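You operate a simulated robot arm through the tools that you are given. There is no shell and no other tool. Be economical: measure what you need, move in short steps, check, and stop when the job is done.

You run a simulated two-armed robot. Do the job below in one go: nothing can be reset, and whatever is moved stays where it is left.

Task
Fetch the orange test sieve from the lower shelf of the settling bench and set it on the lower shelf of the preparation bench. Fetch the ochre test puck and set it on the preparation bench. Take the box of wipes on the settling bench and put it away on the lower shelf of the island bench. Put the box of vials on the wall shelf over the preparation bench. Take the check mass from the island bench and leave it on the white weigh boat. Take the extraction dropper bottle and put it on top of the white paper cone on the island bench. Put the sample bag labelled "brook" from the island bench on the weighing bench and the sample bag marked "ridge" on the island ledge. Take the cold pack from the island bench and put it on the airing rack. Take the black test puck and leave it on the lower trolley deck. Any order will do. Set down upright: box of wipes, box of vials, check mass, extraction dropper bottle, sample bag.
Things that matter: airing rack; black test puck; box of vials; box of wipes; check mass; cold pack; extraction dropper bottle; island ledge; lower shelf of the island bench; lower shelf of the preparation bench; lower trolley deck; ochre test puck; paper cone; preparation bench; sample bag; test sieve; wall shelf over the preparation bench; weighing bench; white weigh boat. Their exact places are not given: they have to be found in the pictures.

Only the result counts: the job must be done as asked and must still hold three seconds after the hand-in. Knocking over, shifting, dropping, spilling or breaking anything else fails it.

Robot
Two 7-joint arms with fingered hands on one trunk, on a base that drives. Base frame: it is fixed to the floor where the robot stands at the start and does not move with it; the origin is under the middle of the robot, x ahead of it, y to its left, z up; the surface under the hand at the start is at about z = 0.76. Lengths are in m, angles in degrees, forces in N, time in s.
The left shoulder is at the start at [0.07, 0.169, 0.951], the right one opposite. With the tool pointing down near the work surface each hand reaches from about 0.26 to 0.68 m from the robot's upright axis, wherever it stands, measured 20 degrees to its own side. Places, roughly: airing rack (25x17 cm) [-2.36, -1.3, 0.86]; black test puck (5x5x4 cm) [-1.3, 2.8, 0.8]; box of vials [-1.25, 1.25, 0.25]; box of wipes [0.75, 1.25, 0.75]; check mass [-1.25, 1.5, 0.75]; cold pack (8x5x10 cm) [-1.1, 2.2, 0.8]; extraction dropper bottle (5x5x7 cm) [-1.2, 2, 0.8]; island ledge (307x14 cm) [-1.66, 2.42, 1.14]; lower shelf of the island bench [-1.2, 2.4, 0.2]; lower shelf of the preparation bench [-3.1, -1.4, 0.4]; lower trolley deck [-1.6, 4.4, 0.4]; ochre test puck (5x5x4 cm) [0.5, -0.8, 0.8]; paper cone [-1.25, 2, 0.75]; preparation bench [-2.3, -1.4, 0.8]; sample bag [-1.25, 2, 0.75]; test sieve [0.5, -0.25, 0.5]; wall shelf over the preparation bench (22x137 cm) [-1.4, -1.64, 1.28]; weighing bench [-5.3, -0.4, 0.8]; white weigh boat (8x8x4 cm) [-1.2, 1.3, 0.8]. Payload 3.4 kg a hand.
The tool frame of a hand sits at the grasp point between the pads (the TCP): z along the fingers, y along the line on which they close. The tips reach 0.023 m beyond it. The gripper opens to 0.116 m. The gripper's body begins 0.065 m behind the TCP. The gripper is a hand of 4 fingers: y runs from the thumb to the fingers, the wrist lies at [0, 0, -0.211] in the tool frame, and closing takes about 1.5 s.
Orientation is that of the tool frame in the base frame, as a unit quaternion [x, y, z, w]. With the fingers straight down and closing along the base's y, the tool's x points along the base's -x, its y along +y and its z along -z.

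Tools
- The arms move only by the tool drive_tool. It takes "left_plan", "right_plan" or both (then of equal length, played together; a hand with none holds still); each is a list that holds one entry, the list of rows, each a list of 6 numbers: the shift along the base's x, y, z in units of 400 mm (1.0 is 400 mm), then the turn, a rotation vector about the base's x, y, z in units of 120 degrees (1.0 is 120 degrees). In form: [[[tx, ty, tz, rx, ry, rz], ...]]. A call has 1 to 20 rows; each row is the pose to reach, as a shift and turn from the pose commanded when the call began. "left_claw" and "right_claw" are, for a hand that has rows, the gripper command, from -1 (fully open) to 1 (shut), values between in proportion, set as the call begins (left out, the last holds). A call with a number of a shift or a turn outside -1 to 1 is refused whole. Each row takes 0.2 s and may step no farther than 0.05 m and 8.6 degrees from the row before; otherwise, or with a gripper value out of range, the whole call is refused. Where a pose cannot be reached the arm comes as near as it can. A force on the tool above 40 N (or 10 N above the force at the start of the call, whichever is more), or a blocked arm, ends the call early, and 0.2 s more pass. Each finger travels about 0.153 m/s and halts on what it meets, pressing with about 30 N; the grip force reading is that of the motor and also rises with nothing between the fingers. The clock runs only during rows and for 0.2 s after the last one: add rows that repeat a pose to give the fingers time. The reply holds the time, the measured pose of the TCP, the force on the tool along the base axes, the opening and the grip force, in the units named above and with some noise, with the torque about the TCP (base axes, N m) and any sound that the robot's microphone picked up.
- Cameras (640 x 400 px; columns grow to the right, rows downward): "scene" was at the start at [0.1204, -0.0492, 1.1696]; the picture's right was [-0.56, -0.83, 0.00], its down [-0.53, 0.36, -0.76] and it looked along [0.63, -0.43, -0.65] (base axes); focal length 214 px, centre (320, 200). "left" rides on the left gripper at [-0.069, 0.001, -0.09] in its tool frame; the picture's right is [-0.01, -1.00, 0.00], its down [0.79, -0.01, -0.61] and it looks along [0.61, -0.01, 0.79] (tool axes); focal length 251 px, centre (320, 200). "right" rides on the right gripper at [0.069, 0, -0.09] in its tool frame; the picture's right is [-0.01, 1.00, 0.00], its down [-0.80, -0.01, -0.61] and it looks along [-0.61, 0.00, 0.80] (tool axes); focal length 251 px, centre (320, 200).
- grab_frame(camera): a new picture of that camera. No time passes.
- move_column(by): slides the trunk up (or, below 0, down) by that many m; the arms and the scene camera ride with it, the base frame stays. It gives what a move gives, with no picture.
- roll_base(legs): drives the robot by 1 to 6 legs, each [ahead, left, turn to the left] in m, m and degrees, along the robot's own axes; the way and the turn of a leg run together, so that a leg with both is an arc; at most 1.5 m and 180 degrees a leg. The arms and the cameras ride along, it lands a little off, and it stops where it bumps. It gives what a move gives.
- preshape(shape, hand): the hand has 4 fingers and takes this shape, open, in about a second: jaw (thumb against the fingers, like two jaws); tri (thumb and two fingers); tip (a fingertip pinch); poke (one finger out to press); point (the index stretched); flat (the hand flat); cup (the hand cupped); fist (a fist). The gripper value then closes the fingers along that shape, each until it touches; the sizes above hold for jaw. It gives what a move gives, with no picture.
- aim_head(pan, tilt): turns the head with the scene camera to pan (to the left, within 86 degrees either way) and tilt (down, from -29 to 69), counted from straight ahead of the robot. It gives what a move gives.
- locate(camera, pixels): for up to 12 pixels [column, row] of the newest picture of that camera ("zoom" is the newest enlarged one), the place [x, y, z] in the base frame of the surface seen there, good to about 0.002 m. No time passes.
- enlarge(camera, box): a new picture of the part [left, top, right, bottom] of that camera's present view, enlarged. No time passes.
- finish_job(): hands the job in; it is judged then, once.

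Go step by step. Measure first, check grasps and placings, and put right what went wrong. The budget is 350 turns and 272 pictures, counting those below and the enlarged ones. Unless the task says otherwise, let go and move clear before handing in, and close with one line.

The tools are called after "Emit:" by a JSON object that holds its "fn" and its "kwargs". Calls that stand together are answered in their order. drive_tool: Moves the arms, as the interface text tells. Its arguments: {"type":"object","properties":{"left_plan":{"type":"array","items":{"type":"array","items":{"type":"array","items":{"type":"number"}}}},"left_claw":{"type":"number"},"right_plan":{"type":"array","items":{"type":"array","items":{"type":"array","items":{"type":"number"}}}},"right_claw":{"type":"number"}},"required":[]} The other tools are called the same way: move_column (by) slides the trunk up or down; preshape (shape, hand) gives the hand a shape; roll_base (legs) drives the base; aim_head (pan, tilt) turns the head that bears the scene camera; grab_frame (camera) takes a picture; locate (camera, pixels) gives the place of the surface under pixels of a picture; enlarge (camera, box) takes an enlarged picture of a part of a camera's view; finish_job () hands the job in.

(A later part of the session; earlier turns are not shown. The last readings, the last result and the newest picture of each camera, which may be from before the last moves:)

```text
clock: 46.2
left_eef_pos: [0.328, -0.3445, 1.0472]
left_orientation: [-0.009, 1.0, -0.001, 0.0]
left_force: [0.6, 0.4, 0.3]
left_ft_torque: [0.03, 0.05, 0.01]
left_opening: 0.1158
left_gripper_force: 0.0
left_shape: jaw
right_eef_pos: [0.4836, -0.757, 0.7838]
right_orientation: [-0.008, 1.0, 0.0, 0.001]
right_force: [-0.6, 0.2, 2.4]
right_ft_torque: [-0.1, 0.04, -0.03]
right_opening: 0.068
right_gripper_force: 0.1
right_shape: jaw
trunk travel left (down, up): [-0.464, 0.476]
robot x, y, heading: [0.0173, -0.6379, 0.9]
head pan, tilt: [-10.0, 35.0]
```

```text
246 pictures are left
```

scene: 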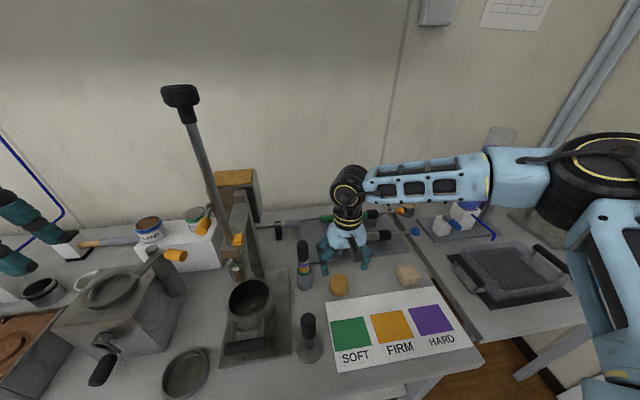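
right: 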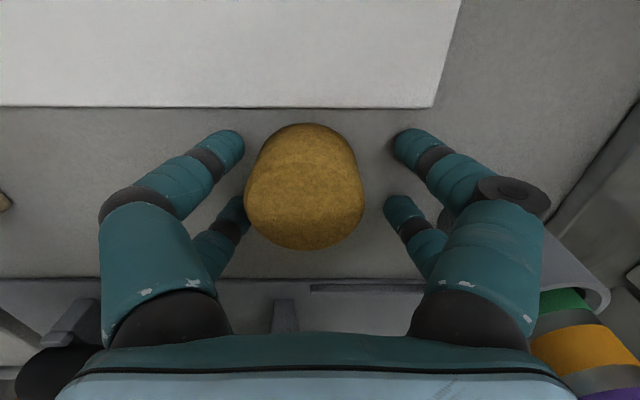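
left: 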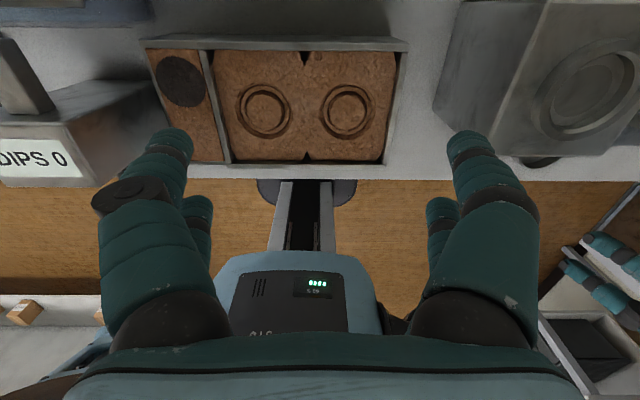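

Puck sits between the fingers (305,185). Closing.

Emit:
{"fn": "drive_tool", "kwargs": {"right_plan": [[[0, -0.008, 0.005, 0, 0, 0], [0, -0.008, 0.005, 0, 0, 0], [0, -0.008, 0.005, 0, 0, 0], [0, -0.008, 0.005, 0, 0, 0], [0, -0.008, 0.005, 0, 0, 0], [0, -0.008, 0.005, 0, 0, 0], [0, -0.008, 0.005, 0, 0, 0]]], "right_claw": 1}}

Emit:
{"fn": "move_column", "kwargs": {"by": 0.15}}

Emit:
{"fn": "grab_frame", "kwargs": {"camera": "right"}}

```text
clock: 47.8
left_eef_pos: [0.3287, -0.3424, 1.0483]
left_orientation: [-0.009, 1.0, -0.002, 0.001]
left_force: [0.9, -0.4, -0.3]
left_ft_torque: [0.0, 0.0, -0.01]
left_opening: 0.1159
left_gripper_force: 0.1
left_shape: jaw
right_eef_pos: [0.4848, -0.7598, 0.7862]
right_orientation: [-0.007, 1.0, 0.001, 0.0]
right_force: [-0.5, 0.7, -0.1]
right_ft_torque: [-0.01, 0.03, 0.0]
right_opening: 0.0394
right_gripper_force: 30.1
right_shape: jaw
trunk travel left (down, up): [-0.464, 0.476]
robot x, y, heading: [0.0133, -0.644, 1.2]
head pan, tilt: [-10.0, 35.0]
```

```text
clock: 49.5
left_eef_pos: [0.3282, -0.3438, 1.1966]
left_orientation: [-0.008, 1.0, -0.001, 0.001]
left_force: [-0.1, 1.3, 0.1]
left_ft_torque: [0.01, 0.0, 0.0]
left_opening: 0.1157
left_gripper_force: 0.0
left_shape: jaw
right_eef_pos: [0.485, -0.7601, 0.9358]
right_orientation: [-0.008, 1.0, 0.0, 0.001]
right_force: [0.2, 0.0, -1.8]
right_ft_torque: [0.02, 0.01, -0.01]
right_opening: 0.0391
right_gripper_force: 30.0
right_shape: jaw
trunk travel left (down, up): [-0.614, 0.326]
robot x, y, heading: [0.0169, -0.6404, 0.9]
head pan, tilt: [-10.0, 35.0]
```

```text
245 pictures are left
```

right: 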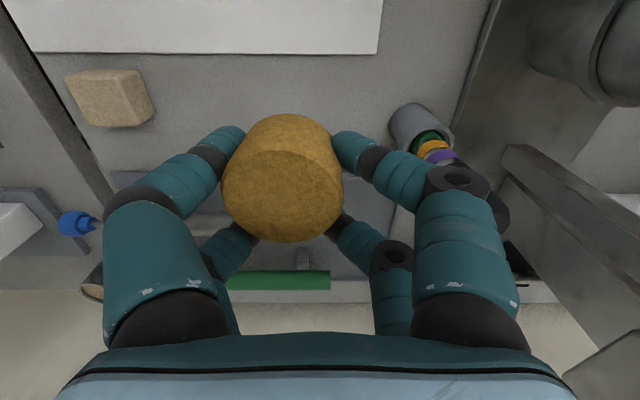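

Puck is held (opening 0.039, 30 N). Back off, pull the right hand in, then prepare the left hand tilted 45° forward for the sieve.

Emit:
{"fn": "roll_base", "kwargs": {"legs": [[-0.3, 0, 0], [0, -0.1, 0]]}}

Emit:
{"fn": "drive_tool", "kwargs": {"right_plan": [[[-0.06, -0.1, 0.02, 0, 0, 0], [-0.12, -0.2, 0.04, 0, 0, 0], [-0.18, -0.3, 0.06, 0, 0, 0], [-0.24, -0.4, 0.08, 0, 0, 0], [-0.3, -0.5, 0.1, 0, 0, 0], [-0.36, -0.54, 0.1, 0, 0, 0], [-0.42, -0.56, 0.1, 0, 0, 0], [-0.45, -0.56, 0.1, 0, 0, 0], [-0.45, -0.56, 0.1, 0, 0, 0]]], "left_plan": [[[0, -0.02, -0.05, 0, -0.05, 0], [0, -0.04, -0.1, 0, -0.11, 0], [0, -0.06, -0.15, 0, -0.17, 0], [0, -0.08, -0.2, 0, -0.22, 0], [0, -0.1, -0.25, 0, -0.28, 0], [0, -0.12, -0.3, 0, -0.34, 0], [0, -0.14, -0.33, 0, -0.38, 0], [0, -0.14, -0.33, 0, -0.4, 0], [0, -0.14, -0.33, 0, -0.4, 0]]]}}

Emit:
{"fn": "grab_frame", "kwargs": {"camera": "scene"}}

```text
clock: 52.4
left_eef_pos: [0.0236, -0.4481, 1.1977]
left_orientation: [-0.012, 1.0, -0.002, 0.001]
left_force: [-0.3, 0.2, 0.3]
left_ft_torque: [-0.01, 0.0, -0.01]
left_opening: 0.116
left_gripper_force: 0.0
left_shape: jaw
right_eef_pos: [0.181, -0.8632, 0.9351]
right_orientation: [-0.011, 1.0, 0.001, 0.001]
right_force: [0.5, 0.0, -0.5]
right_ft_torque: [0.04, -0.04, 0.0]
right_opening: 0.039
right_gripper_force: 30.4
right_shape: jaw
trunk travel left (down, up): [-0.614, 0.326]
robot x, y, heading: [-0.2869, -0.7434, 1.4]
head pan, tilt: [-10.0, 35.0]
```

```text
clock: 54.4
left_eef_pos: [0.0948, -0.5084, 1.1386]
left_orientation: [-0.012, 0.913, -0.006, 0.408]
left_force: [-0.2, -0.2, 0.0]
left_ft_torque: [0.0, -0.01, -0.02]
left_opening: 0.116
left_gripper_force: 0.2
left_shape: jaw
left hand out of reach, approached as far as the arm can: row 5, 6, 7, 8, 9
right_eef_pos: [0.0027, -1.0855, 0.9725]
right_orientation: [-0.011, 1.0, 0.002, 0.001]
right_force: [-0.7, 0.3, -1.6]
right_ft_torque: [0.01, 0.01, 0.0]
right_opening: 0.0387
right_gripper_force: 30.0
right_shape: jaw
trunk travel left (down, up): [-0.614, 0.326]
robot x, y, heading: [-0.2864, -0.7394, 1.5]
head pan, tilt: [-10.0, 35.0]
```

```text
244 pictures are left
```

scene: 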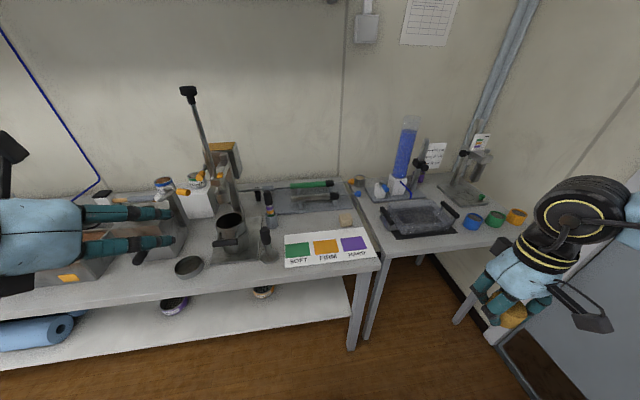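

Left tool now points 42° below the horizontal. Lower the trunk 0.4 and look.

Emit:
{"fn": "move_column", "kwargs": {"by": -0.4}}

Emit:
{"fn": "drive_tool", "kwargs": {"left_plan": [[[0, -0.05, -0.1, 0, 0, 0], [0, -0.1, -0.2, 0, 0.02, 0], [0, -0.15, -0.3, 0, 0.04, 0], [0, -0.17, -0.4, 0, 0.06, 0], [0, -0.17, -0.5, 0, 0.06, 0], [0, -0.17, -0.6, 0, 0.06, 0], [0, -0.17, -0.65, 0, 0.06, 0], [0, -0.17, -0.65, 0, 0.06, 0]]]}}

Emit:
{"fn": "grab_frame", "kwargs": {"camera": "left"}}

Emit:
{"fn": "grab_frame", "kwargs": {"camera": "scene"}}

```text
clock: 58.2
left_eef_pos: [0.0923, -0.5078, 0.741]
left_orientation: [-0.011, 0.914, -0.007, 0.406]
left_force: [0.5, 0.5, 0.3]
left_ft_torque: [0.04, 0.02, 0.01]
left_opening: 0.1159
left_gripper_force: 0.1
left_shape: jaw
right_eef_pos: [0.0033, -1.0861, 0.5733]
right_orientation: [-0.011, 1.0, 0.002, 0.001]
right_force: [-0.4, 0.0, -1.4]
right_ft_torque: [0.04, -0.03, 0.02]
right_opening: 0.0384
right_gripper_force: 30.0
right_shape: jaw
trunk travel left (down, up): [-0.214, 0.726]
robot x, y, heading: [-0.2875, -0.7416, 1.6]
head pan, tilt: [-10.0, 35.0]
```

```text
clock: 60.0
left_eef_pos: [0.1225, -0.5841, 0.4715]
left_orientation: [-0.012, 0.937, -0.005, 0.349]
left_force: [0.1, 0.1, 0.4]
left_ft_torque: [-0.06, -0.02, 0.03]
left_opening: 0.1158
left_gripper_force: 0.1
left_shape: jaw
left hand out of reach, approached as far as the arm can: row 1, 2, 3, 4, 5, 6, 7, 8
right_eef_pos: [0.0041, -1.0867, 0.5732]
right_orientation: [-0.012, 1.0, 0.002, 0.001]
right_force: [-0.1, -0.5, -0.4]
right_ft_torque: [0.02, -0.01, 0.02]
right_opening: 0.0386
right_gripper_force: 29.8
right_shape: jaw
trunk travel left (down, up): [-0.214, 0.726]
robot x, y, heading: [-0.285, -0.7403, 1.1]
head pan, tilt: [-10.0, 35.0]
```

```text
243 pictures are left
```

left: 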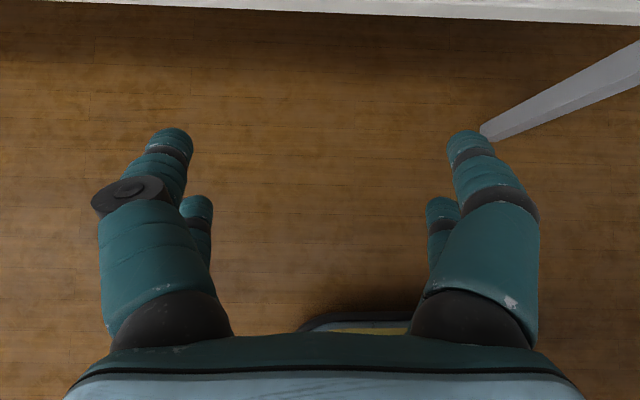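

```text
242 pictures are left
```

scene: 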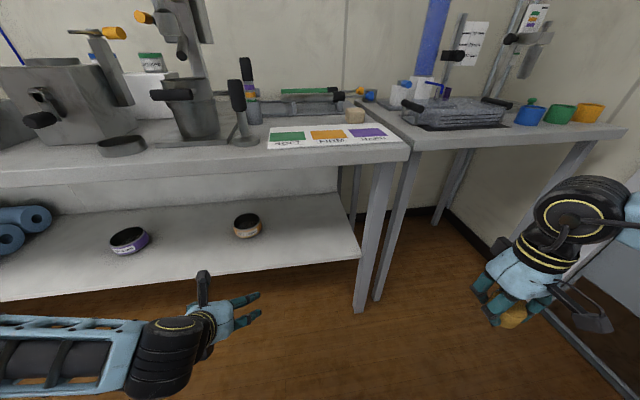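

Emit:
{"fn": "enlarge", "kwargs": {"camera": "scene", "box": [200, 190, 296, 250]}}

Emit:
{"fn": "locate", "kwargs": {"camera": "zoom", "pixels": [[224, 175], [300, 150], [400, 185], [310, 205], [315, 260], [310, 314], [235, 220], [403, 210], [310, 340]]}}

```text
6.67 times, centred on (248, 220) of scene
```

zoom: 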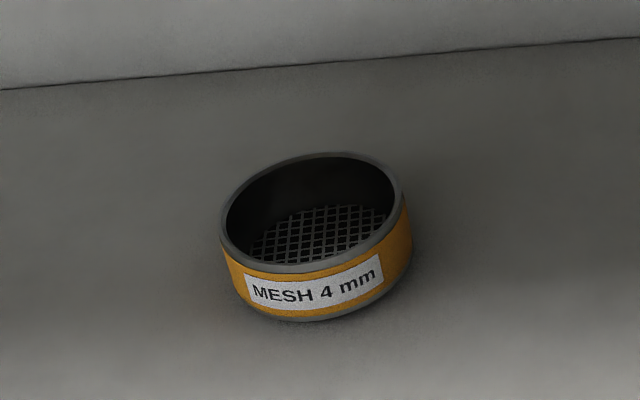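

```text
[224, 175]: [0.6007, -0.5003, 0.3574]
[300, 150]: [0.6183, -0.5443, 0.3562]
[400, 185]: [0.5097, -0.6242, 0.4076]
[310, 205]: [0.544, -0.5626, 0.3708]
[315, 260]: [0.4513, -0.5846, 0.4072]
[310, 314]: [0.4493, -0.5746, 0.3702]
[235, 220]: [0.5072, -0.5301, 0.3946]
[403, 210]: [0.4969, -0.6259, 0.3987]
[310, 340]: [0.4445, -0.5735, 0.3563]
```

Sieve circle: centre (0.498,-0.577), radius ~0.048, rim 0.408. Drive forward 0.2 with the hand at z 0.47, then reach along the tool axis.

Emit:
{"fn": "roll_base", "kwargs": {"legs": [[0.2, 0, 0]]}}

Emit:
{"fn": "drive_tool", "kwargs": {"left_plan": [[[0.05, 0, 0.02, 0, 0, 0], [0.1, 0, 0.03, 0, 0, 0], [0.15, 0, 0.04, 0, 0, 0], [0.15, 0, 0.04, 0, 0, 0]]]}}

Emit:
{"fn": "grab_frame", "kwargs": {"camera": "left"}}

Emit:
{"fn": "grab_frame", "kwargs": {"camera": "scene"}}

```text
clock: 61.6
left_eef_pos: [0.324, -0.5827, 0.4711]
left_orientation: [-0.011, 0.937, -0.005, 0.349]
left_force: [-0.1, 0.0, 0.1]
left_ft_torque: [0.0, -0.02, -0.02]
left_opening: 0.1164
left_gripper_force: 0.0
left_shape: jaw
right_eef_pos: [0.2017, -1.0815, 0.5738]
right_orientation: [-0.01, 1.0, 0.002, 0.001]
right_force: [-0.2, -0.4, -0.3]
right_ft_torque: [0.01, 0.0, 0.01]
right_opening: 0.0388
right_gripper_force: 30.2
right_shape: jaw
trunk travel left (down, up): [-0.214, 0.726]
robot x, y, heading: [-0.0885, -0.7372, 1.4]
head pan, tilt: [-10.0, 35.0]
```

```text
clock: 62.6
left_eef_pos: [0.382, -0.5816, 0.4865]
left_orientation: [-0.01, 0.937, -0.006, 0.349]
left_force: [0.8, 0.3, -0.2]
left_ft_torque: [0.02, 0.0, 0.03]
left_opening: 0.1158
left_gripper_force: 0.0
left_shape: jaw
right_eef_pos: [0.2019, -1.0824, 0.5742]
right_orientation: [-0.01, 1.0, 0.002, 0.0]
right_force: [0.1, -0.5, -1.5]
right_ft_torque: [0.01, 0.01, -0.01]
right_opening: 0.0385
right_gripper_force: 30.0
right_shape: jaw
trunk travel left (down, up): [-0.214, 0.726]
robot x, y, heading: [-0.0857, -0.74, 1.3]
head pan, tilt: [-10.0, 35.0]
```

```text
240 pictures are left
```

left: 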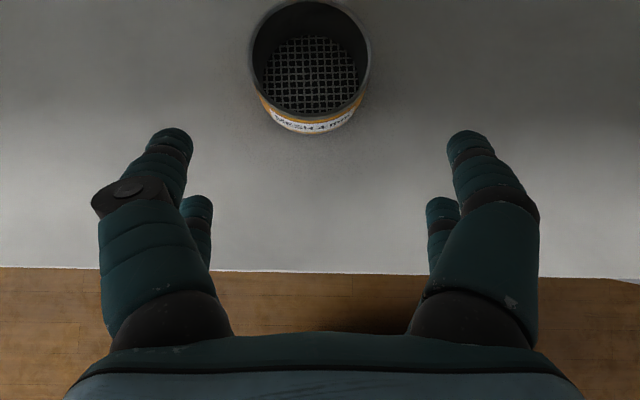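

```text
239 pictures are left
```

scene: 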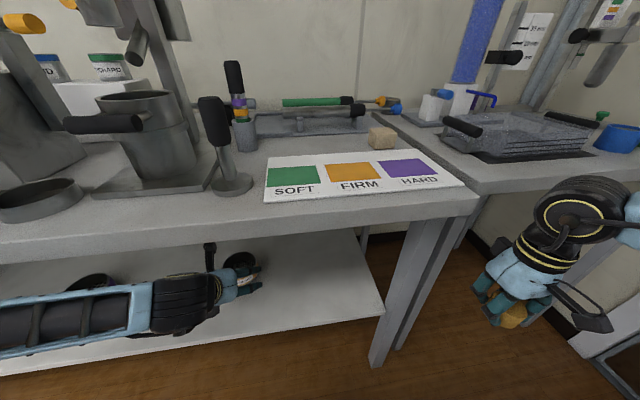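

Emit:
{"fn": "locate", "kwargs": {"camera": "left", "pixels": [[251, 50], [369, 50], [310, 2], [309, 112], [260, 90], [360, 85]]}}

```text
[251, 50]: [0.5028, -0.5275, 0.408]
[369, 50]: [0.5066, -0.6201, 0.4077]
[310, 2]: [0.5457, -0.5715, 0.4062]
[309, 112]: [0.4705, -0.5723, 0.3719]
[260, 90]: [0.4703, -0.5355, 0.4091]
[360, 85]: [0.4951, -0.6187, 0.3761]
```

Refined centre (0.498,-0.574). Going in along the tool axis.

Emit:
{"fn": "drive_tool", "kwargs": {"left_plan": [[[0.06, 0.015, -0.01, 0, 0, 0], [0.12, 0.019, -0.04, 0, 0, 0], [0.16, 0.019, -0.09, 0, 0, 0], [0.2, 0.019, -0.136, 0, 0, 0], [0.24, 0.019, -0.182, 0, 0, 0], [0.278, 0.019, -0.226, 0, 0, 0], [0.278, 0.019, -0.226, 0, 0, 0]]]}}

Emit:
{"fn": "grab_frame", "kwargs": {"camera": "left"}}

```text
clock: 64.2
left_eef_pos: [0.4921, -0.5746, 0.3956]
left_orientation: [-0.011, 0.937, -0.005, 0.349]
left_force: [-0.5, -0.8, 0.4]
left_ft_torque: [0.02, 0.03, 0.01]
left_opening: 0.1158
left_gripper_force: 0.0
left_shape: jaw
right_eef_pos: [0.2009, -1.0816, 0.5727]
right_orientation: [-0.011, 1.0, 0.002, 0.002]
right_force: [-0.6, 0.1, -0.6]
right_ft_torque: [0.02, 0.0, -0.01]
right_opening: 0.0385
right_gripper_force: 29.7
right_shape: jaw
trunk travel left (down, up): [-0.214, 0.726]
robot x, y, heading: [-0.0857, -0.7402, 1.2]
head pan, tilt: [-10.0, 35.0]
```

```text
238 pictures are left
```

left: 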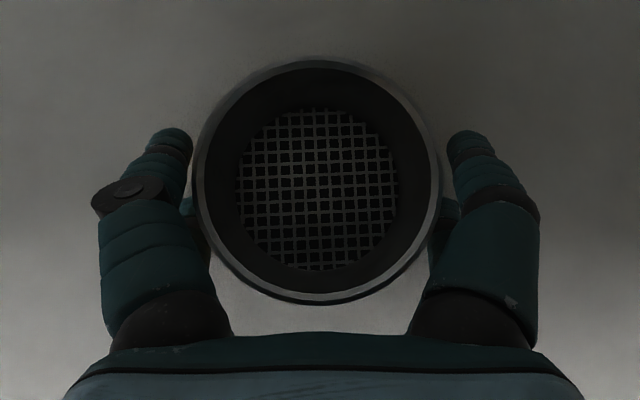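

Sieve is centred between the fingers. Close and lift a little.

Emit:
{"fn": "drive_tool", "kwargs": {"left_plan": [[[0, 0, 0, 0, 0, 0], [0, 0, 0, 0, 0, 0], [0, 0, 0, 0, 0, 0], [0, 0, 0, 0, 0, 0], [0, 0, 0, 0, 0, 0]]], "left_claw": 1}}

Emit:
{"fn": "move_column", "kwargs": {"by": 0.05}}

Emit:
{"fn": "grab_frame", "kwargs": {"camera": "left"}}

```text
clock: 65.4
left_eef_pos: [0.4919, -0.575, 0.397]
left_orientation: [-0.011, 0.937, -0.005, 0.349]
left_force: [-0.6, 0.1, 1.8]
left_ft_torque: [-0.06, 0.07, 0.01]
left_opening: 0.0942
left_gripper_force: 30.5
left_shape: jaw
right_eef_pos: [0.2023, -1.0823, 0.5745]
right_orientation: [-0.011, 1.0, 0.001, 0.001]
right_force: [0.3, 0.6, -0.8]
right_ft_torque: [0.02, -0.02, 0.0]
right_opening: 0.0386
right_gripper_force: 30.4
right_shape: jaw
trunk travel left (down, up): [-0.214, 0.726]
robot x, y, heading: [-0.0862, -0.7362, 1.2]
head pan, tilt: [-10.0, 35.0]
```

```text
clock: 66.3
left_eef_pos: [0.4922, -0.5748, 0.4466]
left_orientation: [-0.011, 0.937, -0.006, 0.349]
left_force: [-0.4, -0.2, -0.6]
left_ft_torque: [-0.03, 0.01, 0.0]
left_opening: 0.0943
left_gripper_force: 30.6
left_shape: jaw
right_eef_pos: [0.2006, -1.0817, 0.6224]
right_orientation: [-0.01, 1.0, 0.002, 0.001]
right_force: [0.3, -0.9, -1.0]
right_ft_torque: [0.03, -0.01, 0.03]
right_opening: 0.0389
right_gripper_force: 30.1
right_shape: jaw
trunk travel left (down, up): [-0.264, 0.676]
robot x, y, heading: [-0.0904, -0.7358, 1.4]
head pan, tilt: [-10.0, 35.0]
```

```text
237 pictures are left
```

left: 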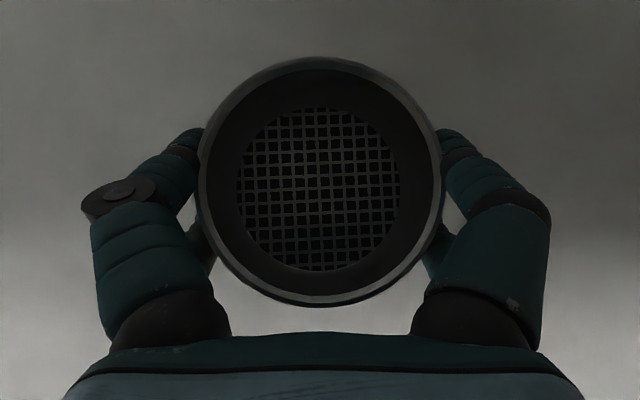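

Held. Back out 0.5 m, raise a bit, and look toward the preparation bench.

Emit:
{"fn": "roll_base", "kwargs": {"legs": [[-0.5, 0.05, 0]]}}

Emit:
{"fn": "aim_head", "kwargs": {"pan": -86, "tilt": 15}}

Emit:
{"fn": "grab_frame", "kwargs": {"camera": "scene"}}

```text
clock: 69.3
left_eef_pos: [-0.0136, -0.5384, 0.4462]
left_orientation: [-0.007, 0.937, -0.007, 0.348]
left_force: [0.1, -0.7, -0.8]
left_ft_torque: [-0.02, 0.01, -0.04]
left_opening: 0.0943
left_gripper_force: 30.4
left_shape: jaw
right_eef_pos: [-0.3071, -1.0439, 0.6221]
right_orientation: [-0.008, 1.0, 0.002, 0.001]
right_force: [0.2, 0.9, -0.8]
right_ft_torque: [0.0, -0.02, 0.0]
right_opening: 0.0385
right_gripper_force: 29.9
right_shape: jaw
trunk travel left (down, up): [-0.264, 0.676]
robot x, y, heading: [-0.5918, -0.6998, 1.0]
head pan, tilt: [-10.0, 35.0]
```

```text
clock: 70.8
left_eef_pos: [-0.014, -0.5373, 0.4462]
left_orientation: [-0.007, 0.937, -0.007, 0.349]
left_force: [0.2, -0.6, -1.8]
left_ft_torque: [-0.01, -0.02, 0.02]
left_opening: 0.0942
left_gripper_force: 29.5
left_shape: jaw
right_eef_pos: [-0.3071, -1.0433, 0.6234]
right_orientation: [-0.008, 1.0, 0.002, 0.001]
right_force: [0.2, 0.0, -1.2]
right_ft_torque: [0.03, -0.01, 0.0]
right_opening: 0.0389
right_gripper_force: 30.1
right_shape: jaw
trunk travel left (down, up): [-0.264, 0.676]
robot x, y, heading: [-0.5952, -0.6978, 0.7]
head pan, tilt: [-85.9, 15.0]
```

```text
236 pictures are left
```

scene: 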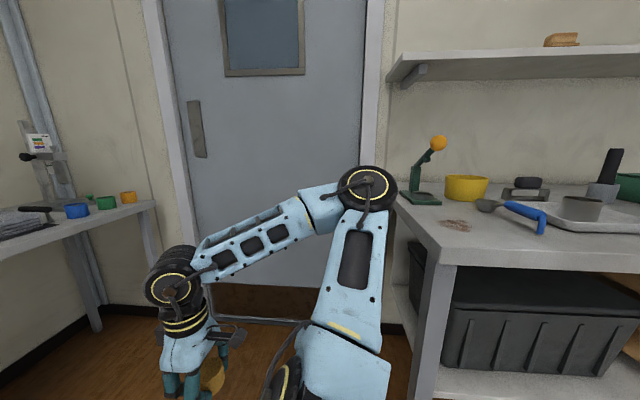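

Emit:
{"fn": "locate", "kwargs": {"camera": "scene", "pixels": [[440, 235], [600, 258], [450, 385], [560, 65], [395, 75], [430, 200], [560, 376], [400, 85]]}}

Emit:
{"fn": "roll_base", "kwargs": {"legs": [[-0.3, 0.35, 0], [0, 0, -90]]}}

Emit:
{"fn": "aim_head", "kwargs": {"pan": -40, "tilt": 15}}

Emit:
{"fn": "grab_frame", "kwargs": {"camera": "scene"}}

```text
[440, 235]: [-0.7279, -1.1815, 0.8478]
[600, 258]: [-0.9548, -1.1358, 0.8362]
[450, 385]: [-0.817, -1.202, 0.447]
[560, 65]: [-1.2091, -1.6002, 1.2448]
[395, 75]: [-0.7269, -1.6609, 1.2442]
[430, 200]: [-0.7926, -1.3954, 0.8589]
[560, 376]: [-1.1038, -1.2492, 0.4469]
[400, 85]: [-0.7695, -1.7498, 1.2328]
```

```text
clock: 77.3
left_eef_pos: [-0.7346, -0.9338, 0.4457]
left_orientation: [0.655, 0.67, -0.25, 0.244]
left_force: [-0.1, -0.1, -0.5]
left_ft_torque: [-0.01, 0.01, -0.01]
left_opening: 0.0941
left_gripper_force: 30.2
left_shape: jaw
right_eef_pos: [-1.2429, -0.643, 0.6234]
right_orientation: [0.698, 0.716, 0.0, 0.002]
right_force: [-0.3, 0.2, -1.1]
right_ft_torque: [0.0, 0.0, 0.01]
right_opening: 0.0387
right_gripper_force: 29.9
right_shape: jaw
trunk travel left (down, up): [-0.264, 0.676]
robot x, y, heading: [-0.8975, -0.3528, -88.4]
head pan, tilt: [-85.9, 15.0]
```

```text
clock: 78.4
left_eef_pos: [-0.7346, -0.9333, 0.4459]
left_orientation: [0.654, 0.671, -0.249, 0.243]
left_force: [0.8, 0.4, -1.1]
left_ft_torque: [0.0, -0.02, 0.0]
left_opening: 0.0942
left_gripper_force: 29.8
left_shape: jaw
right_eef_pos: [-1.2417, -0.644, 0.6234]
right_orientation: [0.698, 0.716, -0.001, 0.002]
right_force: [0.0, 0.3, -1.6]
right_ft_torque: [-0.02, -0.02, -0.03]
right_opening: 0.0385
right_gripper_force: 29.8
right_shape: jaw
trunk travel left (down, up): [-0.264, 0.676]
robot x, y, heading: [-0.8984, -0.3508, -88.9]
head pan, tilt: [-40.0, 15.0]
```

```text
235 pictures are left
```

scene: 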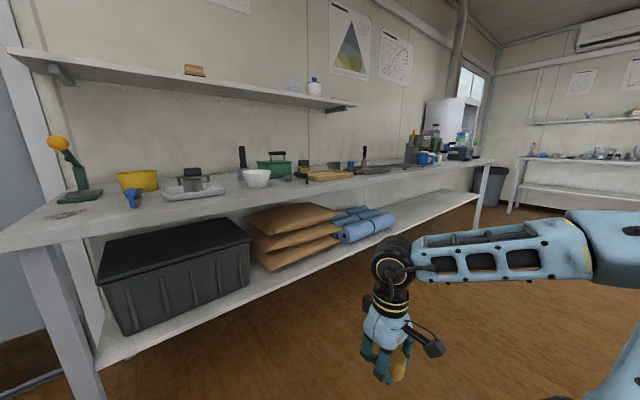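

Preparation bench: top z≈0.85, front y≈-1.14, lower shelf z≈0.447 with free space beyond the blue rolls. Strafe there.

Emit:
{"fn": "roll_base", "kwargs": {"legs": [[0, -1.0, -1], [0, -0.9, 0]]}}

Emit:
{"fn": "aim_head", "kwargs": {"pan": 0, "tilt": 20}}

Emit:
{"fn": "grab_frame", "kwargs": {"camera": "scene"}}

```text
clock: 87.9
left_eef_pos: [-2.6403, -0.9547, 0.4469]
left_orientation: [0.664, 0.662, -0.254, 0.24]
left_force: [-0.4, 1.0, -1.5]
left_ft_torque: [0.01, -0.05, 0.02]
left_opening: 0.0941
left_gripper_force: 29.8
left_shape: jaw
right_eef_pos: [-3.1395, -0.6524, 0.623]
right_orientation: [0.708, 0.706, 0.0, 0.001]
right_force: [-0.5, 0.5, -1.4]
right_ft_torque: [-0.01, -0.02, 0.04]
right_opening: 0.0384
right_gripper_force: 30.6
right_shape: jaw
trunk travel left (down, up): [-0.264, 0.676]
robot x, y, heading: [-2.7906, -0.3728, -90.3]
head pan, tilt: [-40.0, 15.0]
```

```text
clock: 89.0
left_eef_pos: [-2.6407, -0.9572, 0.4466]
left_orientation: [0.663, 0.662, -0.253, 0.24]
left_force: [0.6, -0.4, -1.3]
left_ft_torque: [-0.03, 0.01, 0.0]
left_opening: 0.0936
left_gripper_force: 29.8
left_shape: jaw
right_eef_pos: [-3.1392, -0.6529, 0.6226]
right_orientation: [0.708, 0.706, 0.001, 0.002]
right_force: [0.7, 1.0, -1.6]
right_ft_torque: [-0.01, 0.0, -0.02]
right_opening: 0.0386
right_gripper_force: 30.1
right_shape: jaw
trunk travel left (down, up): [-0.264, 0.676]
robot x, y, heading: [-2.7907, -0.3685, -90.3]
head pan, tilt: [0.0, 20.0]
```

```text
234 pictures are left
```

scene: 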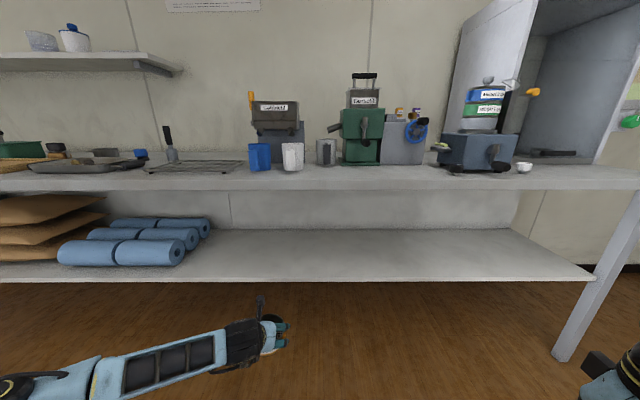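

Emit:
{"fn": "locate", "kwargs": {"camera": "scene", "pixels": [[186, 262], [320, 272], [320, 240], [450, 272], [320, 186], [400, 177], [200, 168], [160, 170], [235, 165], [260, 165], [205, 162], [320, 225]]}}

```text
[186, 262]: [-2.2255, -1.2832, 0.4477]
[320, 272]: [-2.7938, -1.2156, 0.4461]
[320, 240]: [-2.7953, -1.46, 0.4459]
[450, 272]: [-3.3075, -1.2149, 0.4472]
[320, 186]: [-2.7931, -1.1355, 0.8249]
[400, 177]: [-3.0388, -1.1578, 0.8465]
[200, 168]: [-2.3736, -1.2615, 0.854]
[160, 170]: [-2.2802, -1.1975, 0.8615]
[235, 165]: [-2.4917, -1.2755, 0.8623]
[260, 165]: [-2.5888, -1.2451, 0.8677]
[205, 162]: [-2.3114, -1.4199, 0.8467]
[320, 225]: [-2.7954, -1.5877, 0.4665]
```

Shelf z 0.447, front y -1.19. Raise 0.1, drive in 0.37, then lower onto the shelf at (-2.64,-1.33).

Emit:
{"fn": "move_column", "kwargs": {"by": 0.1}}

Emit:
{"fn": "roll_base", "kwargs": {"legs": [[0.37, 0, 0]]}}

Emit:
{"fn": "grab_frame", "kwargs": {"camera": "left"}}

Emit:
{"fn": "grab_frame", "kwargs": {"camera": "scene"}}

```text
clock: 90.3
left_eef_pos: [-2.6411, -0.9565, 0.5463]
left_orientation: [0.664, 0.661, -0.253, 0.24]
left_force: [-0.2, -0.8, -1.4]
left_ft_torque: [0.01, 0.0, -0.02]
left_opening: 0.0939
left_gripper_force: 30.1
left_shape: jaw
right_eef_pos: [-3.1412, -0.6532, 0.7228]
right_orientation: [0.708, 0.706, 0.0, 0.003]
right_force: [-0.6, -0.1, -0.9]
right_ft_torque: [-0.01, -0.05, -0.03]
right_opening: 0.0384
right_gripper_force: 30.3
right_shape: jaw
trunk travel left (down, up): [-0.364, 0.576]
robot x, y, heading: [-2.7883, -0.378, -90.4]
head pan, tilt: [0.0, 20.0]
```

```text
clock: 92.7
left_eef_pos: [-2.6443, -1.3294, 0.5454]
left_orientation: [0.665, 0.661, -0.254, 0.239]
left_force: [-0.2, 0.0, -1.2]
left_ft_torque: [0.01, -0.01, 0.01]
left_opening: 0.0942
left_gripper_force: 30.1
left_shape: jaw
right_eef_pos: [-3.1418, -1.0267, 0.7232]
right_orientation: [0.709, 0.705, 0.001, 0.002]
right_force: [0.8, 0.1, -1.2]
right_ft_torque: [0.0, 0.0, -0.02]
right_opening: 0.0387
right_gripper_force: 30.2
right_shape: jaw
trunk travel left (down, up): [-0.364, 0.576]
robot x, y, heading: [-2.7909, -0.7464, -90.3]
head pan, tilt: [0.0, 20.0]
```

```text
233 pictures are left
```

left: 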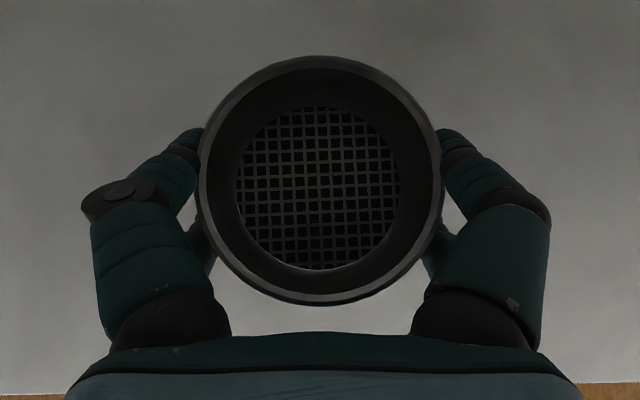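

```text
232 pictures are left
```

scene: 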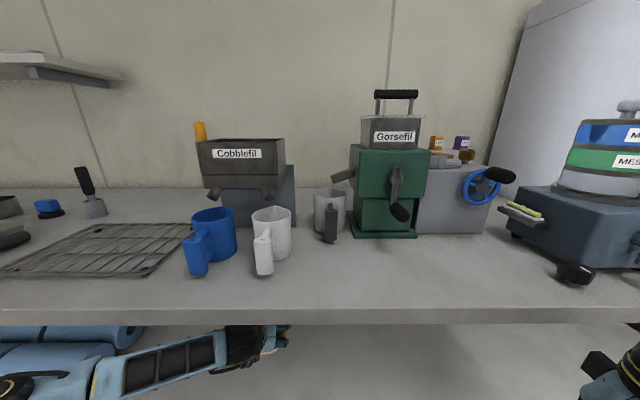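

Emit:
{"fn": "move_column", "kwargs": {"by": -0.057}}

```text
clock: 93.7
left_eef_pos: [-2.6432, -1.3293, 0.4882]
left_orientation: [0.664, 0.661, -0.253, 0.239]
left_force: [-0.1, -0.2, -0.6]
left_ft_torque: [0.02, 0.03, -0.01]
left_opening: 0.0938
left_gripper_force: 29.6
left_shape: jaw
right_eef_pos: [-3.1418, -1.0254, 0.666]
right_orientation: [0.709, 0.705, 0.0, 0.002]
right_force: [0.1, 0.4, -0.5]
right_ft_torque: [-0.01, -0.02, -0.01]
right_opening: 0.0385
right_gripper_force: 30.1
right_shape: jaw
trunk travel left (down, up): [-0.307, 0.633]
robot x, y, heading: [-2.7934, -0.7473, -90.3]
head pan, tilt: [0.0, 20.0]
```

Almost on the shelf; release and back out along the tool axis (+y and up).

Emit:
{"fn": "drive_tool", "kwargs": {"left_plan": [[[0, 0, -0.004, 0, 0, 0], [0, 0, -0.004, 0, 0, 0], [0, 0, -0.004, 0, 0, 0], [0, 0, -0.004, 0, 0, 0], [0, 0.04, 0.042, 0, 0, 0], [0, 0.08, 0.088, 0, 0, 0], [0, 0.12, 0.13, 0, 0, 0], [0, 0.16, 0.17, 0, 0, 0], [0, 0.22, 0.22, 0, 0, 0], [0, 0.22, 0.22, 0, 0, 0]]], "left_claw": -1}}

Emit:
{"fn": "grab_frame", "kwargs": {"camera": "left"}}

```text
clock: 95.9
left_eef_pos: [-2.6418, -1.2421, 0.5774]
left_orientation: [0.664, 0.661, -0.254, 0.24]
left_force: [-0.4, 0.0, 0.1]
left_ft_torque: [0.0, 0.01, -0.04]
left_opening: 0.116
left_gripper_force: 0.0
left_shape: jaw
right_eef_pos: [-3.1422, -1.0263, 0.6662]
right_orientation: [0.71, 0.704, 0.0, 0.001]
right_force: [0.2, 0.2, -1.2]
right_ft_torque: [-0.02, 0.01, -0.01]
right_opening: 0.0384
right_gripper_force: 29.7
right_shape: jaw
trunk travel left (down, up): [-0.307, 0.633]
robot x, y, heading: [-2.7888, -0.7479, -90.4]
head pan, tilt: [0.0, 20.0]
```

```text
231 pictures are left
```

left: 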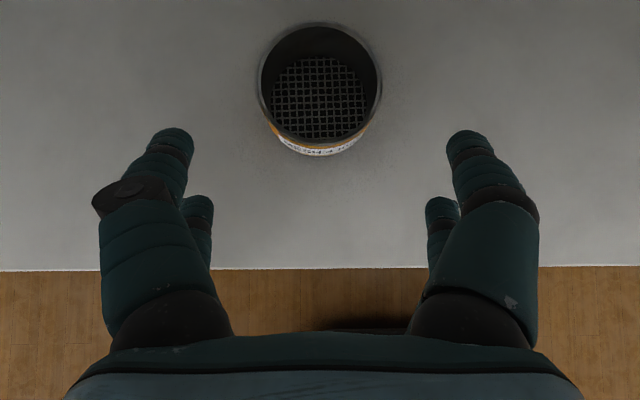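

Sieve stands on the shelf. Check free bench spots for the puck before backing out.

Emit:
{"fn": "locate", "kwargs": {"camera": "scene", "pixels": [[350, 290], [420, 290], [490, 290], [490, 250], [570, 275], [400, 240], [500, 180], [510, 235], [265, 270], [450, 235]]}}

Emit:
{"fn": "roll_base", "kwargs": {"legs": [[-0.4, 0, 0]]}}

Emit:
{"fn": "move_column", "kwargs": {"by": 0.4}}

```text
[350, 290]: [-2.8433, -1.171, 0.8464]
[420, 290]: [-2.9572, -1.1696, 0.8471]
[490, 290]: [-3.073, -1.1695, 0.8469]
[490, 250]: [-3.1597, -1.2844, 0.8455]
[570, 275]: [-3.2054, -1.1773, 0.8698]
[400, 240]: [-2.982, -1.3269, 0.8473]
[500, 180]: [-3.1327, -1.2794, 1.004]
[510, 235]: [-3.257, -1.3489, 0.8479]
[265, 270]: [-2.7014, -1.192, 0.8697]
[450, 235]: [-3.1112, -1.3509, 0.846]
```

```text
clock: 98.3
left_eef_pos: [-2.6404, -0.8492, 0.5777]
left_orientation: [0.665, 0.66, -0.253, 0.239]
left_force: [0.2, 0.1, -0.1]
left_ft_torque: [0.01, 0.02, -0.04]
left_opening: 0.116
left_gripper_force: 0.1
left_shape: jaw
right_eef_pos: [-3.1396, -0.6296, 0.6664]
right_orientation: [0.711, 0.703, 0.001, 0.003]
right_force: [0.3, 0.1, -0.4]
right_ft_torque: [-0.03, -0.03, 0.03]
right_opening: 0.0389
right_gripper_force: 29.9
right_shape: jaw
trunk travel left (down, up): [-0.307, 0.633]
robot x, y, heading: [-2.7884, -0.3496, -90.5]
head pan, tilt: [0.0, 20.0]
```

```text
clock: 102.2
left_eef_pos: [-2.6414, -0.8486, 0.9769]
left_orientation: [0.666, 0.66, -0.254, 0.238]
left_force: [-0.1, 0.6, -0.7]
left_ft_torque: [0.01, -0.02, 0.02]
left_opening: 0.116
left_gripper_force: 0.1
left_shape: jaw
right_eef_pos: [-3.14, -0.6307, 1.0656]
right_orientation: [0.711, 0.703, 0.001, 0.002]
right_force: [-0.3, -0.3, -1.2]
right_ft_torque: [-0.01, -0.02, 0.03]
right_opening: 0.0383
right_gripper_force: 30.3
right_shape: jaw
trunk travel left (down, up): [-0.707, 0.233]
robot x, y, heading: [-2.7884, -0.3502, -90.4]
head pan, tilt: [0.0, 20.0]
```

Emit:
{"fn": "drive_tool", "kwargs": {"left_plan": [[[0, 0.04, 0.08, 0, 0, 0], [0, 0.08, 0.16, 0, 0, 0], [0, 0.12, 0.24, 0, 0, 0], [0, 0.16, 0.32, 0, 0, 0], [0, 0.2, 0.36, 0, 0, 0], [0, 0.2, 0.36, 0, 0, 0]]], "right_plan": [[[0.05, -0.07, 0, 0, 0, 0], [0.1, -0.14, 0, 0, 0, 0], [0.15, -0.21, 0, 0, 0, 0], [0.2, -0.28, 0, 0, 0, 0], [0.25, -0.35, 0, 0, 0, 0], [0.25, -0.425, 0, 0, 0, 0]]]}}

Emit:
{"fn": "roll_base", "kwargs": {"legs": [[0.4, 0.07, 0]]}}

Emit:
{"fn": "grab_frame", "kwargs": {"camera": "right"}}

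Emit:
{"fn": "grab_frame", "kwargs": {"camera": "scene"}}

```text
clock: 103.6
left_eef_pos: [-2.6406, -0.7688, 1.1208]
left_orientation: [0.666, 0.66, -0.254, 0.239]
left_force: [-1.1, -0.1, 0.0]
left_ft_torque: [0.02, 0.02, -0.03]
left_opening: 0.1158
left_gripper_force: 0.1
left_shape: jaw
right_eef_pos: [-3.0382, -0.8026, 1.0639]
right_orientation: [0.71, 0.704, 0.001, 0.001]
right_force: [0.7, 0.3, -1.9]
right_ft_torque: [0.03, -0.02, 0.02]
right_opening: 0.0386
right_gripper_force: 30.3
right_shape: jaw
trunk travel left (down, up): [-0.707, 0.233]
robot x, y, heading: [-2.7893, -0.354, -90.5]
head pan, tilt: [0.0, 20.0]
```

```text
clock: 106.0
left_eef_pos: [-2.5688, -1.1603, 1.1204]
left_orientation: [0.663, 0.662, -0.254, 0.24]
left_force: [0.6, -1.1, 0.2]
left_ft_torque: [0.01, -0.01, 0.0]
left_opening: 0.116
left_gripper_force: 0.1
left_shape: jaw
right_eef_pos: [-2.9669, -1.1962, 1.064]
right_orientation: [0.708, 0.706, 0.001, 0.001]
right_force: [-0.3, 0.2, -1.4]
right_ft_torque: [-0.02, 0.02, 0.03]
right_opening: 0.0385
right_gripper_force: 29.6
right_shape: jaw
trunk travel left (down, up): [-0.707, 0.233]
robot x, y, heading: [-2.7178, -0.7476, -90.0]
head pan, tilt: [0.0, 20.0]
```

```text
230 pictures are left
```

right: 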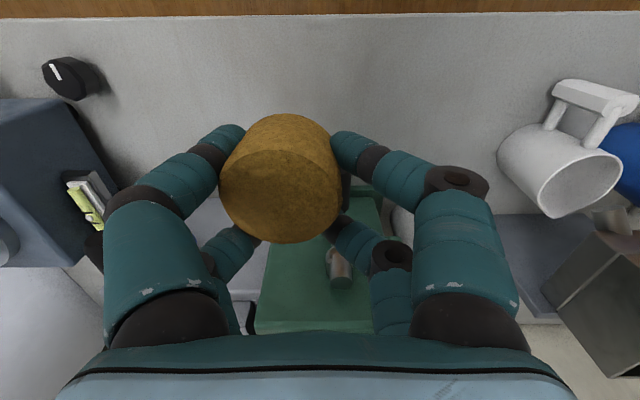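

```text
229 pictures are left
```

scene: 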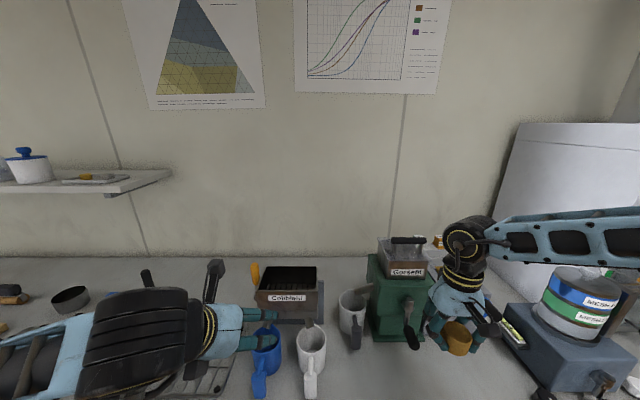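

The left hand would come down onto the mugs, so I'll pull it back off the bench first, then lower the trunk.

Emit:
{"fn": "drive_tool", "kwargs": {"left_plan": [[[0.04, 0.08, 0.02, 0, 0, 0], [0.1, 0.16, 0.04, 0, 0, 0], [0.16, 0.24, 0.04, 0, 0, 0], [0.22, 0.32, 0.04, 0, 0, 0], [0.28, 0.38, 0.04, 0, 0, 0], [0.28, 0.38, 0.04, 0, 0, 0]]]}}

Emit:
{"fn": "grab_frame", "kwargs": {"camera": "scene"}}

```text
clock: 107.5
left_eef_pos: [-2.4196, -1.0678, 1.2344]
left_orientation: [0.663, 0.662, -0.253, 0.24]
left_force: [0.4, 0.2, -0.3]
left_ft_torque: [0.02, 0.0, 0.0]
left_opening: 0.1159
left_gripper_force: 0.1
left_shape: jaw
left hand out of reach, approached as far as the arm can: row 1, 2, 3, 4, 5, 6
right_eef_pos: [-2.9677, -1.1965, 1.064]
right_orientation: [0.707, 0.707, 0.001, 0.003]
right_force: [0.2, 0.1, 0.2]
right_ft_torque: [0.03, -0.01, 0.0]
right_opening: 0.0386
right_gripper_force: 30.3
right_shape: jaw
trunk travel left (down, up): [-0.707, 0.233]
robot x, y, heading: [-2.7218, -0.7456, -90.0]
head pan, tilt: [0.0, 20.0]
```

```text
228 pictures are left
```

scene: 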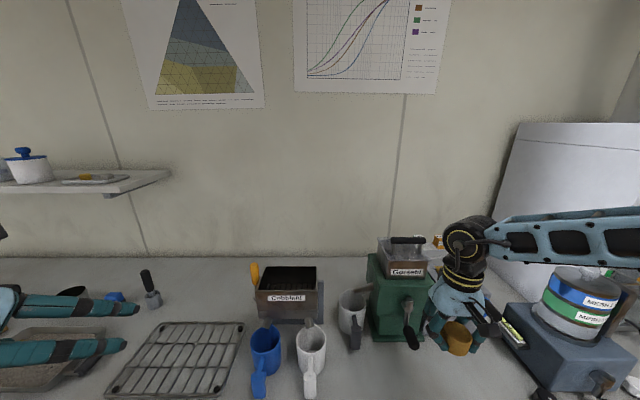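

Left hand is high enough now (1.23). Lower trunk 0.184.

Emit:
{"fn": "move_column", "kwargs": {"by": -0.184}}

Emit:
{"fn": "drive_tool", "kwargs": {"right_plan": [[[0, 0, -0.004, 0, 0, 0], [0, 0, -0.004, 0, 0, 0], [0, 0, -0.004, 0, 0, 0], [0, 0, -0.004, 0, 0, 0]]], "right_claw": -0.2}}

Emit:
{"fn": "move_column", "kwargs": {"by": 0.184}}

Emit:
{"fn": "grab_frame", "kwargs": {"camera": "right"}}

```text
clock: 109.5
left_eef_pos: [-2.4162, -1.068, 1.0502]
left_orientation: [0.663, 0.663, -0.253, 0.239]
left_force: [0.8, 0.0, 0.0]
left_ft_torque: [0.0, -0.01, 0.03]
left_opening: 0.1162
left_gripper_force: 0.1
left_shape: jaw
right_eef_pos: [-2.9675, -1.1977, 0.8804]
right_orientation: [0.708, 0.706, 0.001, 0.002]
right_force: [0.0, 0.2, -0.7]
right_ft_torque: [-0.01, -0.02, 0.01]
right_opening: 0.0383
right_gripper_force: 29.7
right_shape: jaw
trunk travel left (down, up): [-0.523, 0.417]
robot x, y, heading: [-2.722, -0.7482, -90.1]
head pan, tilt: [0.0, 20.0]
```

```text
clock: 110.5
left_eef_pos: [-2.4165, -1.0685, 1.05]
left_orientation: [0.663, 0.663, -0.253, 0.24]
left_force: [0.0, 0.0, 0.5]
left_ft_torque: [0.01, 0.01, -0.02]
left_opening: 0.1159
left_gripper_force: 0.1
left_shape: jaw
right_eef_pos: [-2.9672, -1.1959, 0.8791]
right_orientation: [0.707, 0.707, 0.001, 0.002]
right_force: [-0.4, -0.9, -0.2]
right_ft_torque: [0.01, 0.04, -0.01]
right_opening: 0.0689
right_gripper_force: 0.0
right_shape: jaw
trunk travel left (down, up): [-0.523, 0.417]
robot x, y, heading: [-2.7183, -0.7455, -90.0]
head pan, tilt: [0.0, 20.0]
```

```text
clock: 112.5
left_eef_pos: [-2.4177, -1.0678, 1.2334]
left_orientation: [0.662, 0.663, -0.253, 0.241]
left_force: [0.1, 0.9, -0.3]
left_ft_torque: [-0.02, -0.02, 0.03]
left_opening: 0.1161
left_gripper_force: 0.0
left_shape: jaw
right_eef_pos: [-2.9666, -1.1969, 1.0643]
right_orientation: [0.707, 0.707, 0.001, 0.002]
right_force: [-0.5, 0.0, 0.6]
right_ft_torque: [0.0, 0.02, -0.01]
right_opening: 0.0691
right_gripper_force: 0.1
right_shape: jaw
trunk travel left (down, up): [-0.707, 0.233]
robot x, y, heading: [-2.7175, -0.7458, -89.9]
head pan, tilt: [0.0, 20.0]
```

```text
227 pictures are left
```

right: 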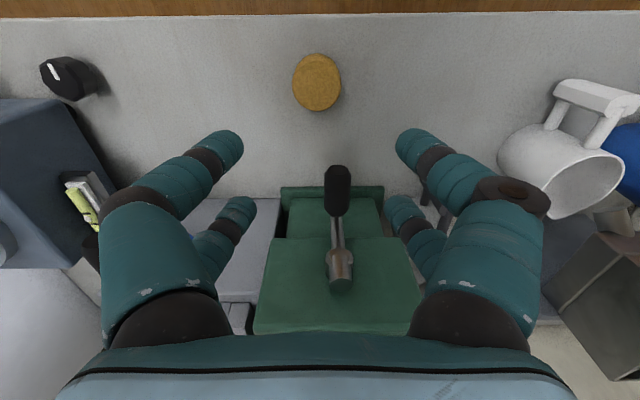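

Puck stands on the bench at (316,82). While here, measure the airing rack and wall shelf from the last scene picture.

Emit:
{"fn": "grab_frame", "kwargs": {"camera": "scene"}}

Emit:
{"fn": "locate", "kwargs": {"camera": "scene", "pixels": [[160, 324], [240, 324], [112, 392], [215, 392], [160, 175], [100, 182], [30, 180], [10, 192], [170, 352], [182, 360], [148, 300], [40, 360]]}}

```text
226 pictures are left
```

scene: 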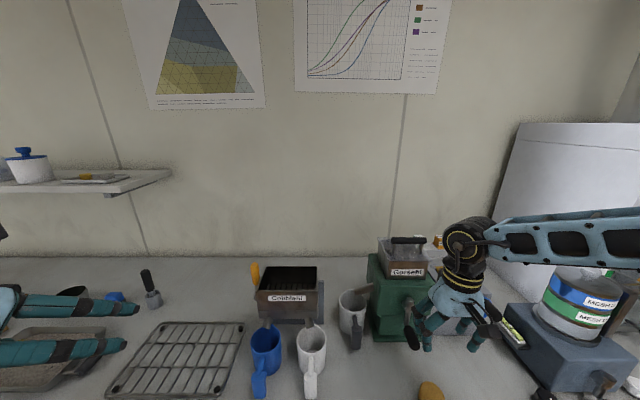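

```text
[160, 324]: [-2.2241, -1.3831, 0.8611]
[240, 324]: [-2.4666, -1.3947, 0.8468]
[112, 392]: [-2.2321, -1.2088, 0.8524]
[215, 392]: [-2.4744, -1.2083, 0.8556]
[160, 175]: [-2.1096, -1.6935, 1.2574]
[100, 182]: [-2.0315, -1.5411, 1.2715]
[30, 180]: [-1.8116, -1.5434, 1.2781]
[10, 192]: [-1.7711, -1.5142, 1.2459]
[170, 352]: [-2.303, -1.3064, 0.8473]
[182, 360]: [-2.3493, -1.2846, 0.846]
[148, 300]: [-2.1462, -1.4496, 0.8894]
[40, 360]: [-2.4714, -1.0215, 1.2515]
```

Rack: x -2.23..-2.475, y -1.21..-1.385, top ≈0.86. Now back off and straighten the left hand.

Emit:
{"fn": "roll_base", "kwargs": {"legs": [[-0.35, 0, 0]]}}

Emit:
{"fn": "drive_tool", "kwargs": {"left_plan": [[[0, 0, -0.05, 0.05, 0, 0], [0, -0.02, -0.1, 0.11, 0, 0], [0, -0.04, -0.15, 0.17, 0, 0], [0, -0.06, -0.2, 0.23, 0, 0], [0, -0.06, -0.25, 0.29, 0, 0], [0, -0.06, -0.3, 0.342, 0, 0], [0, -0.06, -0.3, 0.342, 0, 0]]], "right_plan": [[[-0.03, 0.06, 0, 0, 0, 0], [-0.06, 0.12, 0, 0, 0, 0], [-0.09, 0.18, 0, 0, 0, 0], [-0.12, 0.24, 0, 0, 0, 0], [-0.15, 0.3, 0, 0, 0, 0], [-0.18, 0.36, 0, 0, 0, 0], [-0.18, 0.36, 0, 0, 0, 0]]], "right_claw": -1}}

Emit:
{"fn": "roll_base", "kwargs": {"legs": [[0, 1.2, 0], [0, 1.1, 0], [0, 0, -90]]}}

Emit:
{"fn": "aim_head", "kwargs": {"pan": -40, "tilt": 20}}

Emit:
{"fn": "grab_frame", "kwargs": {"camera": "scene"}}

```text
clock: 114.8
left_eef_pos: [-2.418, -0.7197, 1.2342]
left_orientation: [0.664, 0.662, -0.253, 0.239]
left_force: [0.2, 0.1, 0.1]
left_ft_torque: [0.02, 0.02, 0.01]
left_opening: 0.1161
left_gripper_force: 0.0
left_shape: jaw
right_eef_pos: [-2.9668, -0.8473, 1.0628]
right_orientation: [0.707, 0.707, 0.001, 0.001]
right_force: [0.4, 0.2, -0.8]
right_ft_torque: [-0.01, 0.02, 0.01]
right_opening: 0.0693
right_gripper_force: 0.1
right_shape: jaw
trunk travel left (down, up): [-0.707, 0.233]
robot x, y, heading: [-2.7172, -0.3988, -90.0]
head pan, tilt: [0.0, 20.0]
```

```text
clock: 116.4
left_eef_pos: [-2.4169, -0.7436, 1.1137]
left_orientation: [0.704, 0.71, -0.004, -0.009]
left_force: [-0.3, -0.6, -0.4]
left_ft_torque: [0.0, 0.0, 0.0]
left_opening: 0.1162
left_gripper_force: 0.0
left_shape: jaw
right_eef_pos: [-3.0395, -0.7025, 1.0623]
right_orientation: [0.707, 0.707, 0.001, 0.002]
right_force: [0.6, 1.0, 0.2]
right_ft_torque: [-0.01, -0.02, -0.02]
right_opening: 0.1158
right_gripper_force: 0.0
right_shape: jaw
trunk travel left (down, up): [-0.707, 0.233]
robot x, y, heading: [-2.7175, -0.3938, -90.0]
head pan, tilt: [0.0, 20.0]
```

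```text
clock: 131.7
left_eef_pos: [-0.7257, -0.7419, 1.1141]
left_orientation: [1.0, 0.003, 0.002, -0.009]
left_force: [0.2, -0.3, -0.1]
left_ft_torque: [-0.01, 0.01, -0.02]
left_opening: 0.116
left_gripper_force: 0.2
left_shape: jaw
right_eef_pos: [-0.684, -0.119, 1.0629]
right_orientation: [1.0, 0.0, -0.001, 0.002]
right_force: [-0.2, 0.8, 0.0]
right_ft_torque: [0.04, 0.0, -0.02]
right_opening: 0.1158
right_gripper_force: 0.0
right_shape: jaw
trunk travel left (down, up): [-0.707, 0.233]
robot x, y, heading: [-0.3753, -0.4396, -179.9]
head pan, tilt: [0.0, 20.0]
```

```text
clock: 132.7
left_eef_pos: [-0.7238, -0.7396, 1.114]
left_orientation: [1.0, 0.004, 0.003, -0.009]
left_force: [0.6, 0.3, 0.2]
left_ft_torque: [0.01, 0.04, 0.01]
left_opening: 0.1159
left_gripper_force: 0.1
left_shape: jaw
right_eef_pos: [-0.6838, -0.1194, 1.0621]
right_orientation: [1.0, 0.0, -0.001, 0.001]
right_force: [0.3, 0.0, 0.0]
right_ft_torque: [0.0, 0.01, 0.02]
right_opening: 0.1159
right_gripper_force: 0.2
right_shape: jaw
trunk travel left (down, up): [-0.707, 0.233]
robot x, y, heading: [-0.3742, -0.4404, -179.7]
head pan, tilt: [-40.0, 20.0]
```

```text
225 pictures are left
```

scene: 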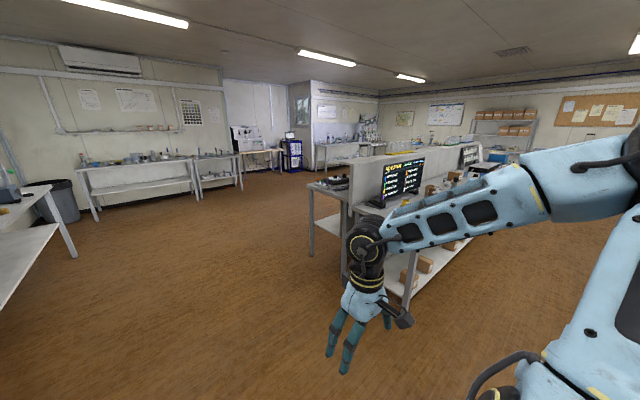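

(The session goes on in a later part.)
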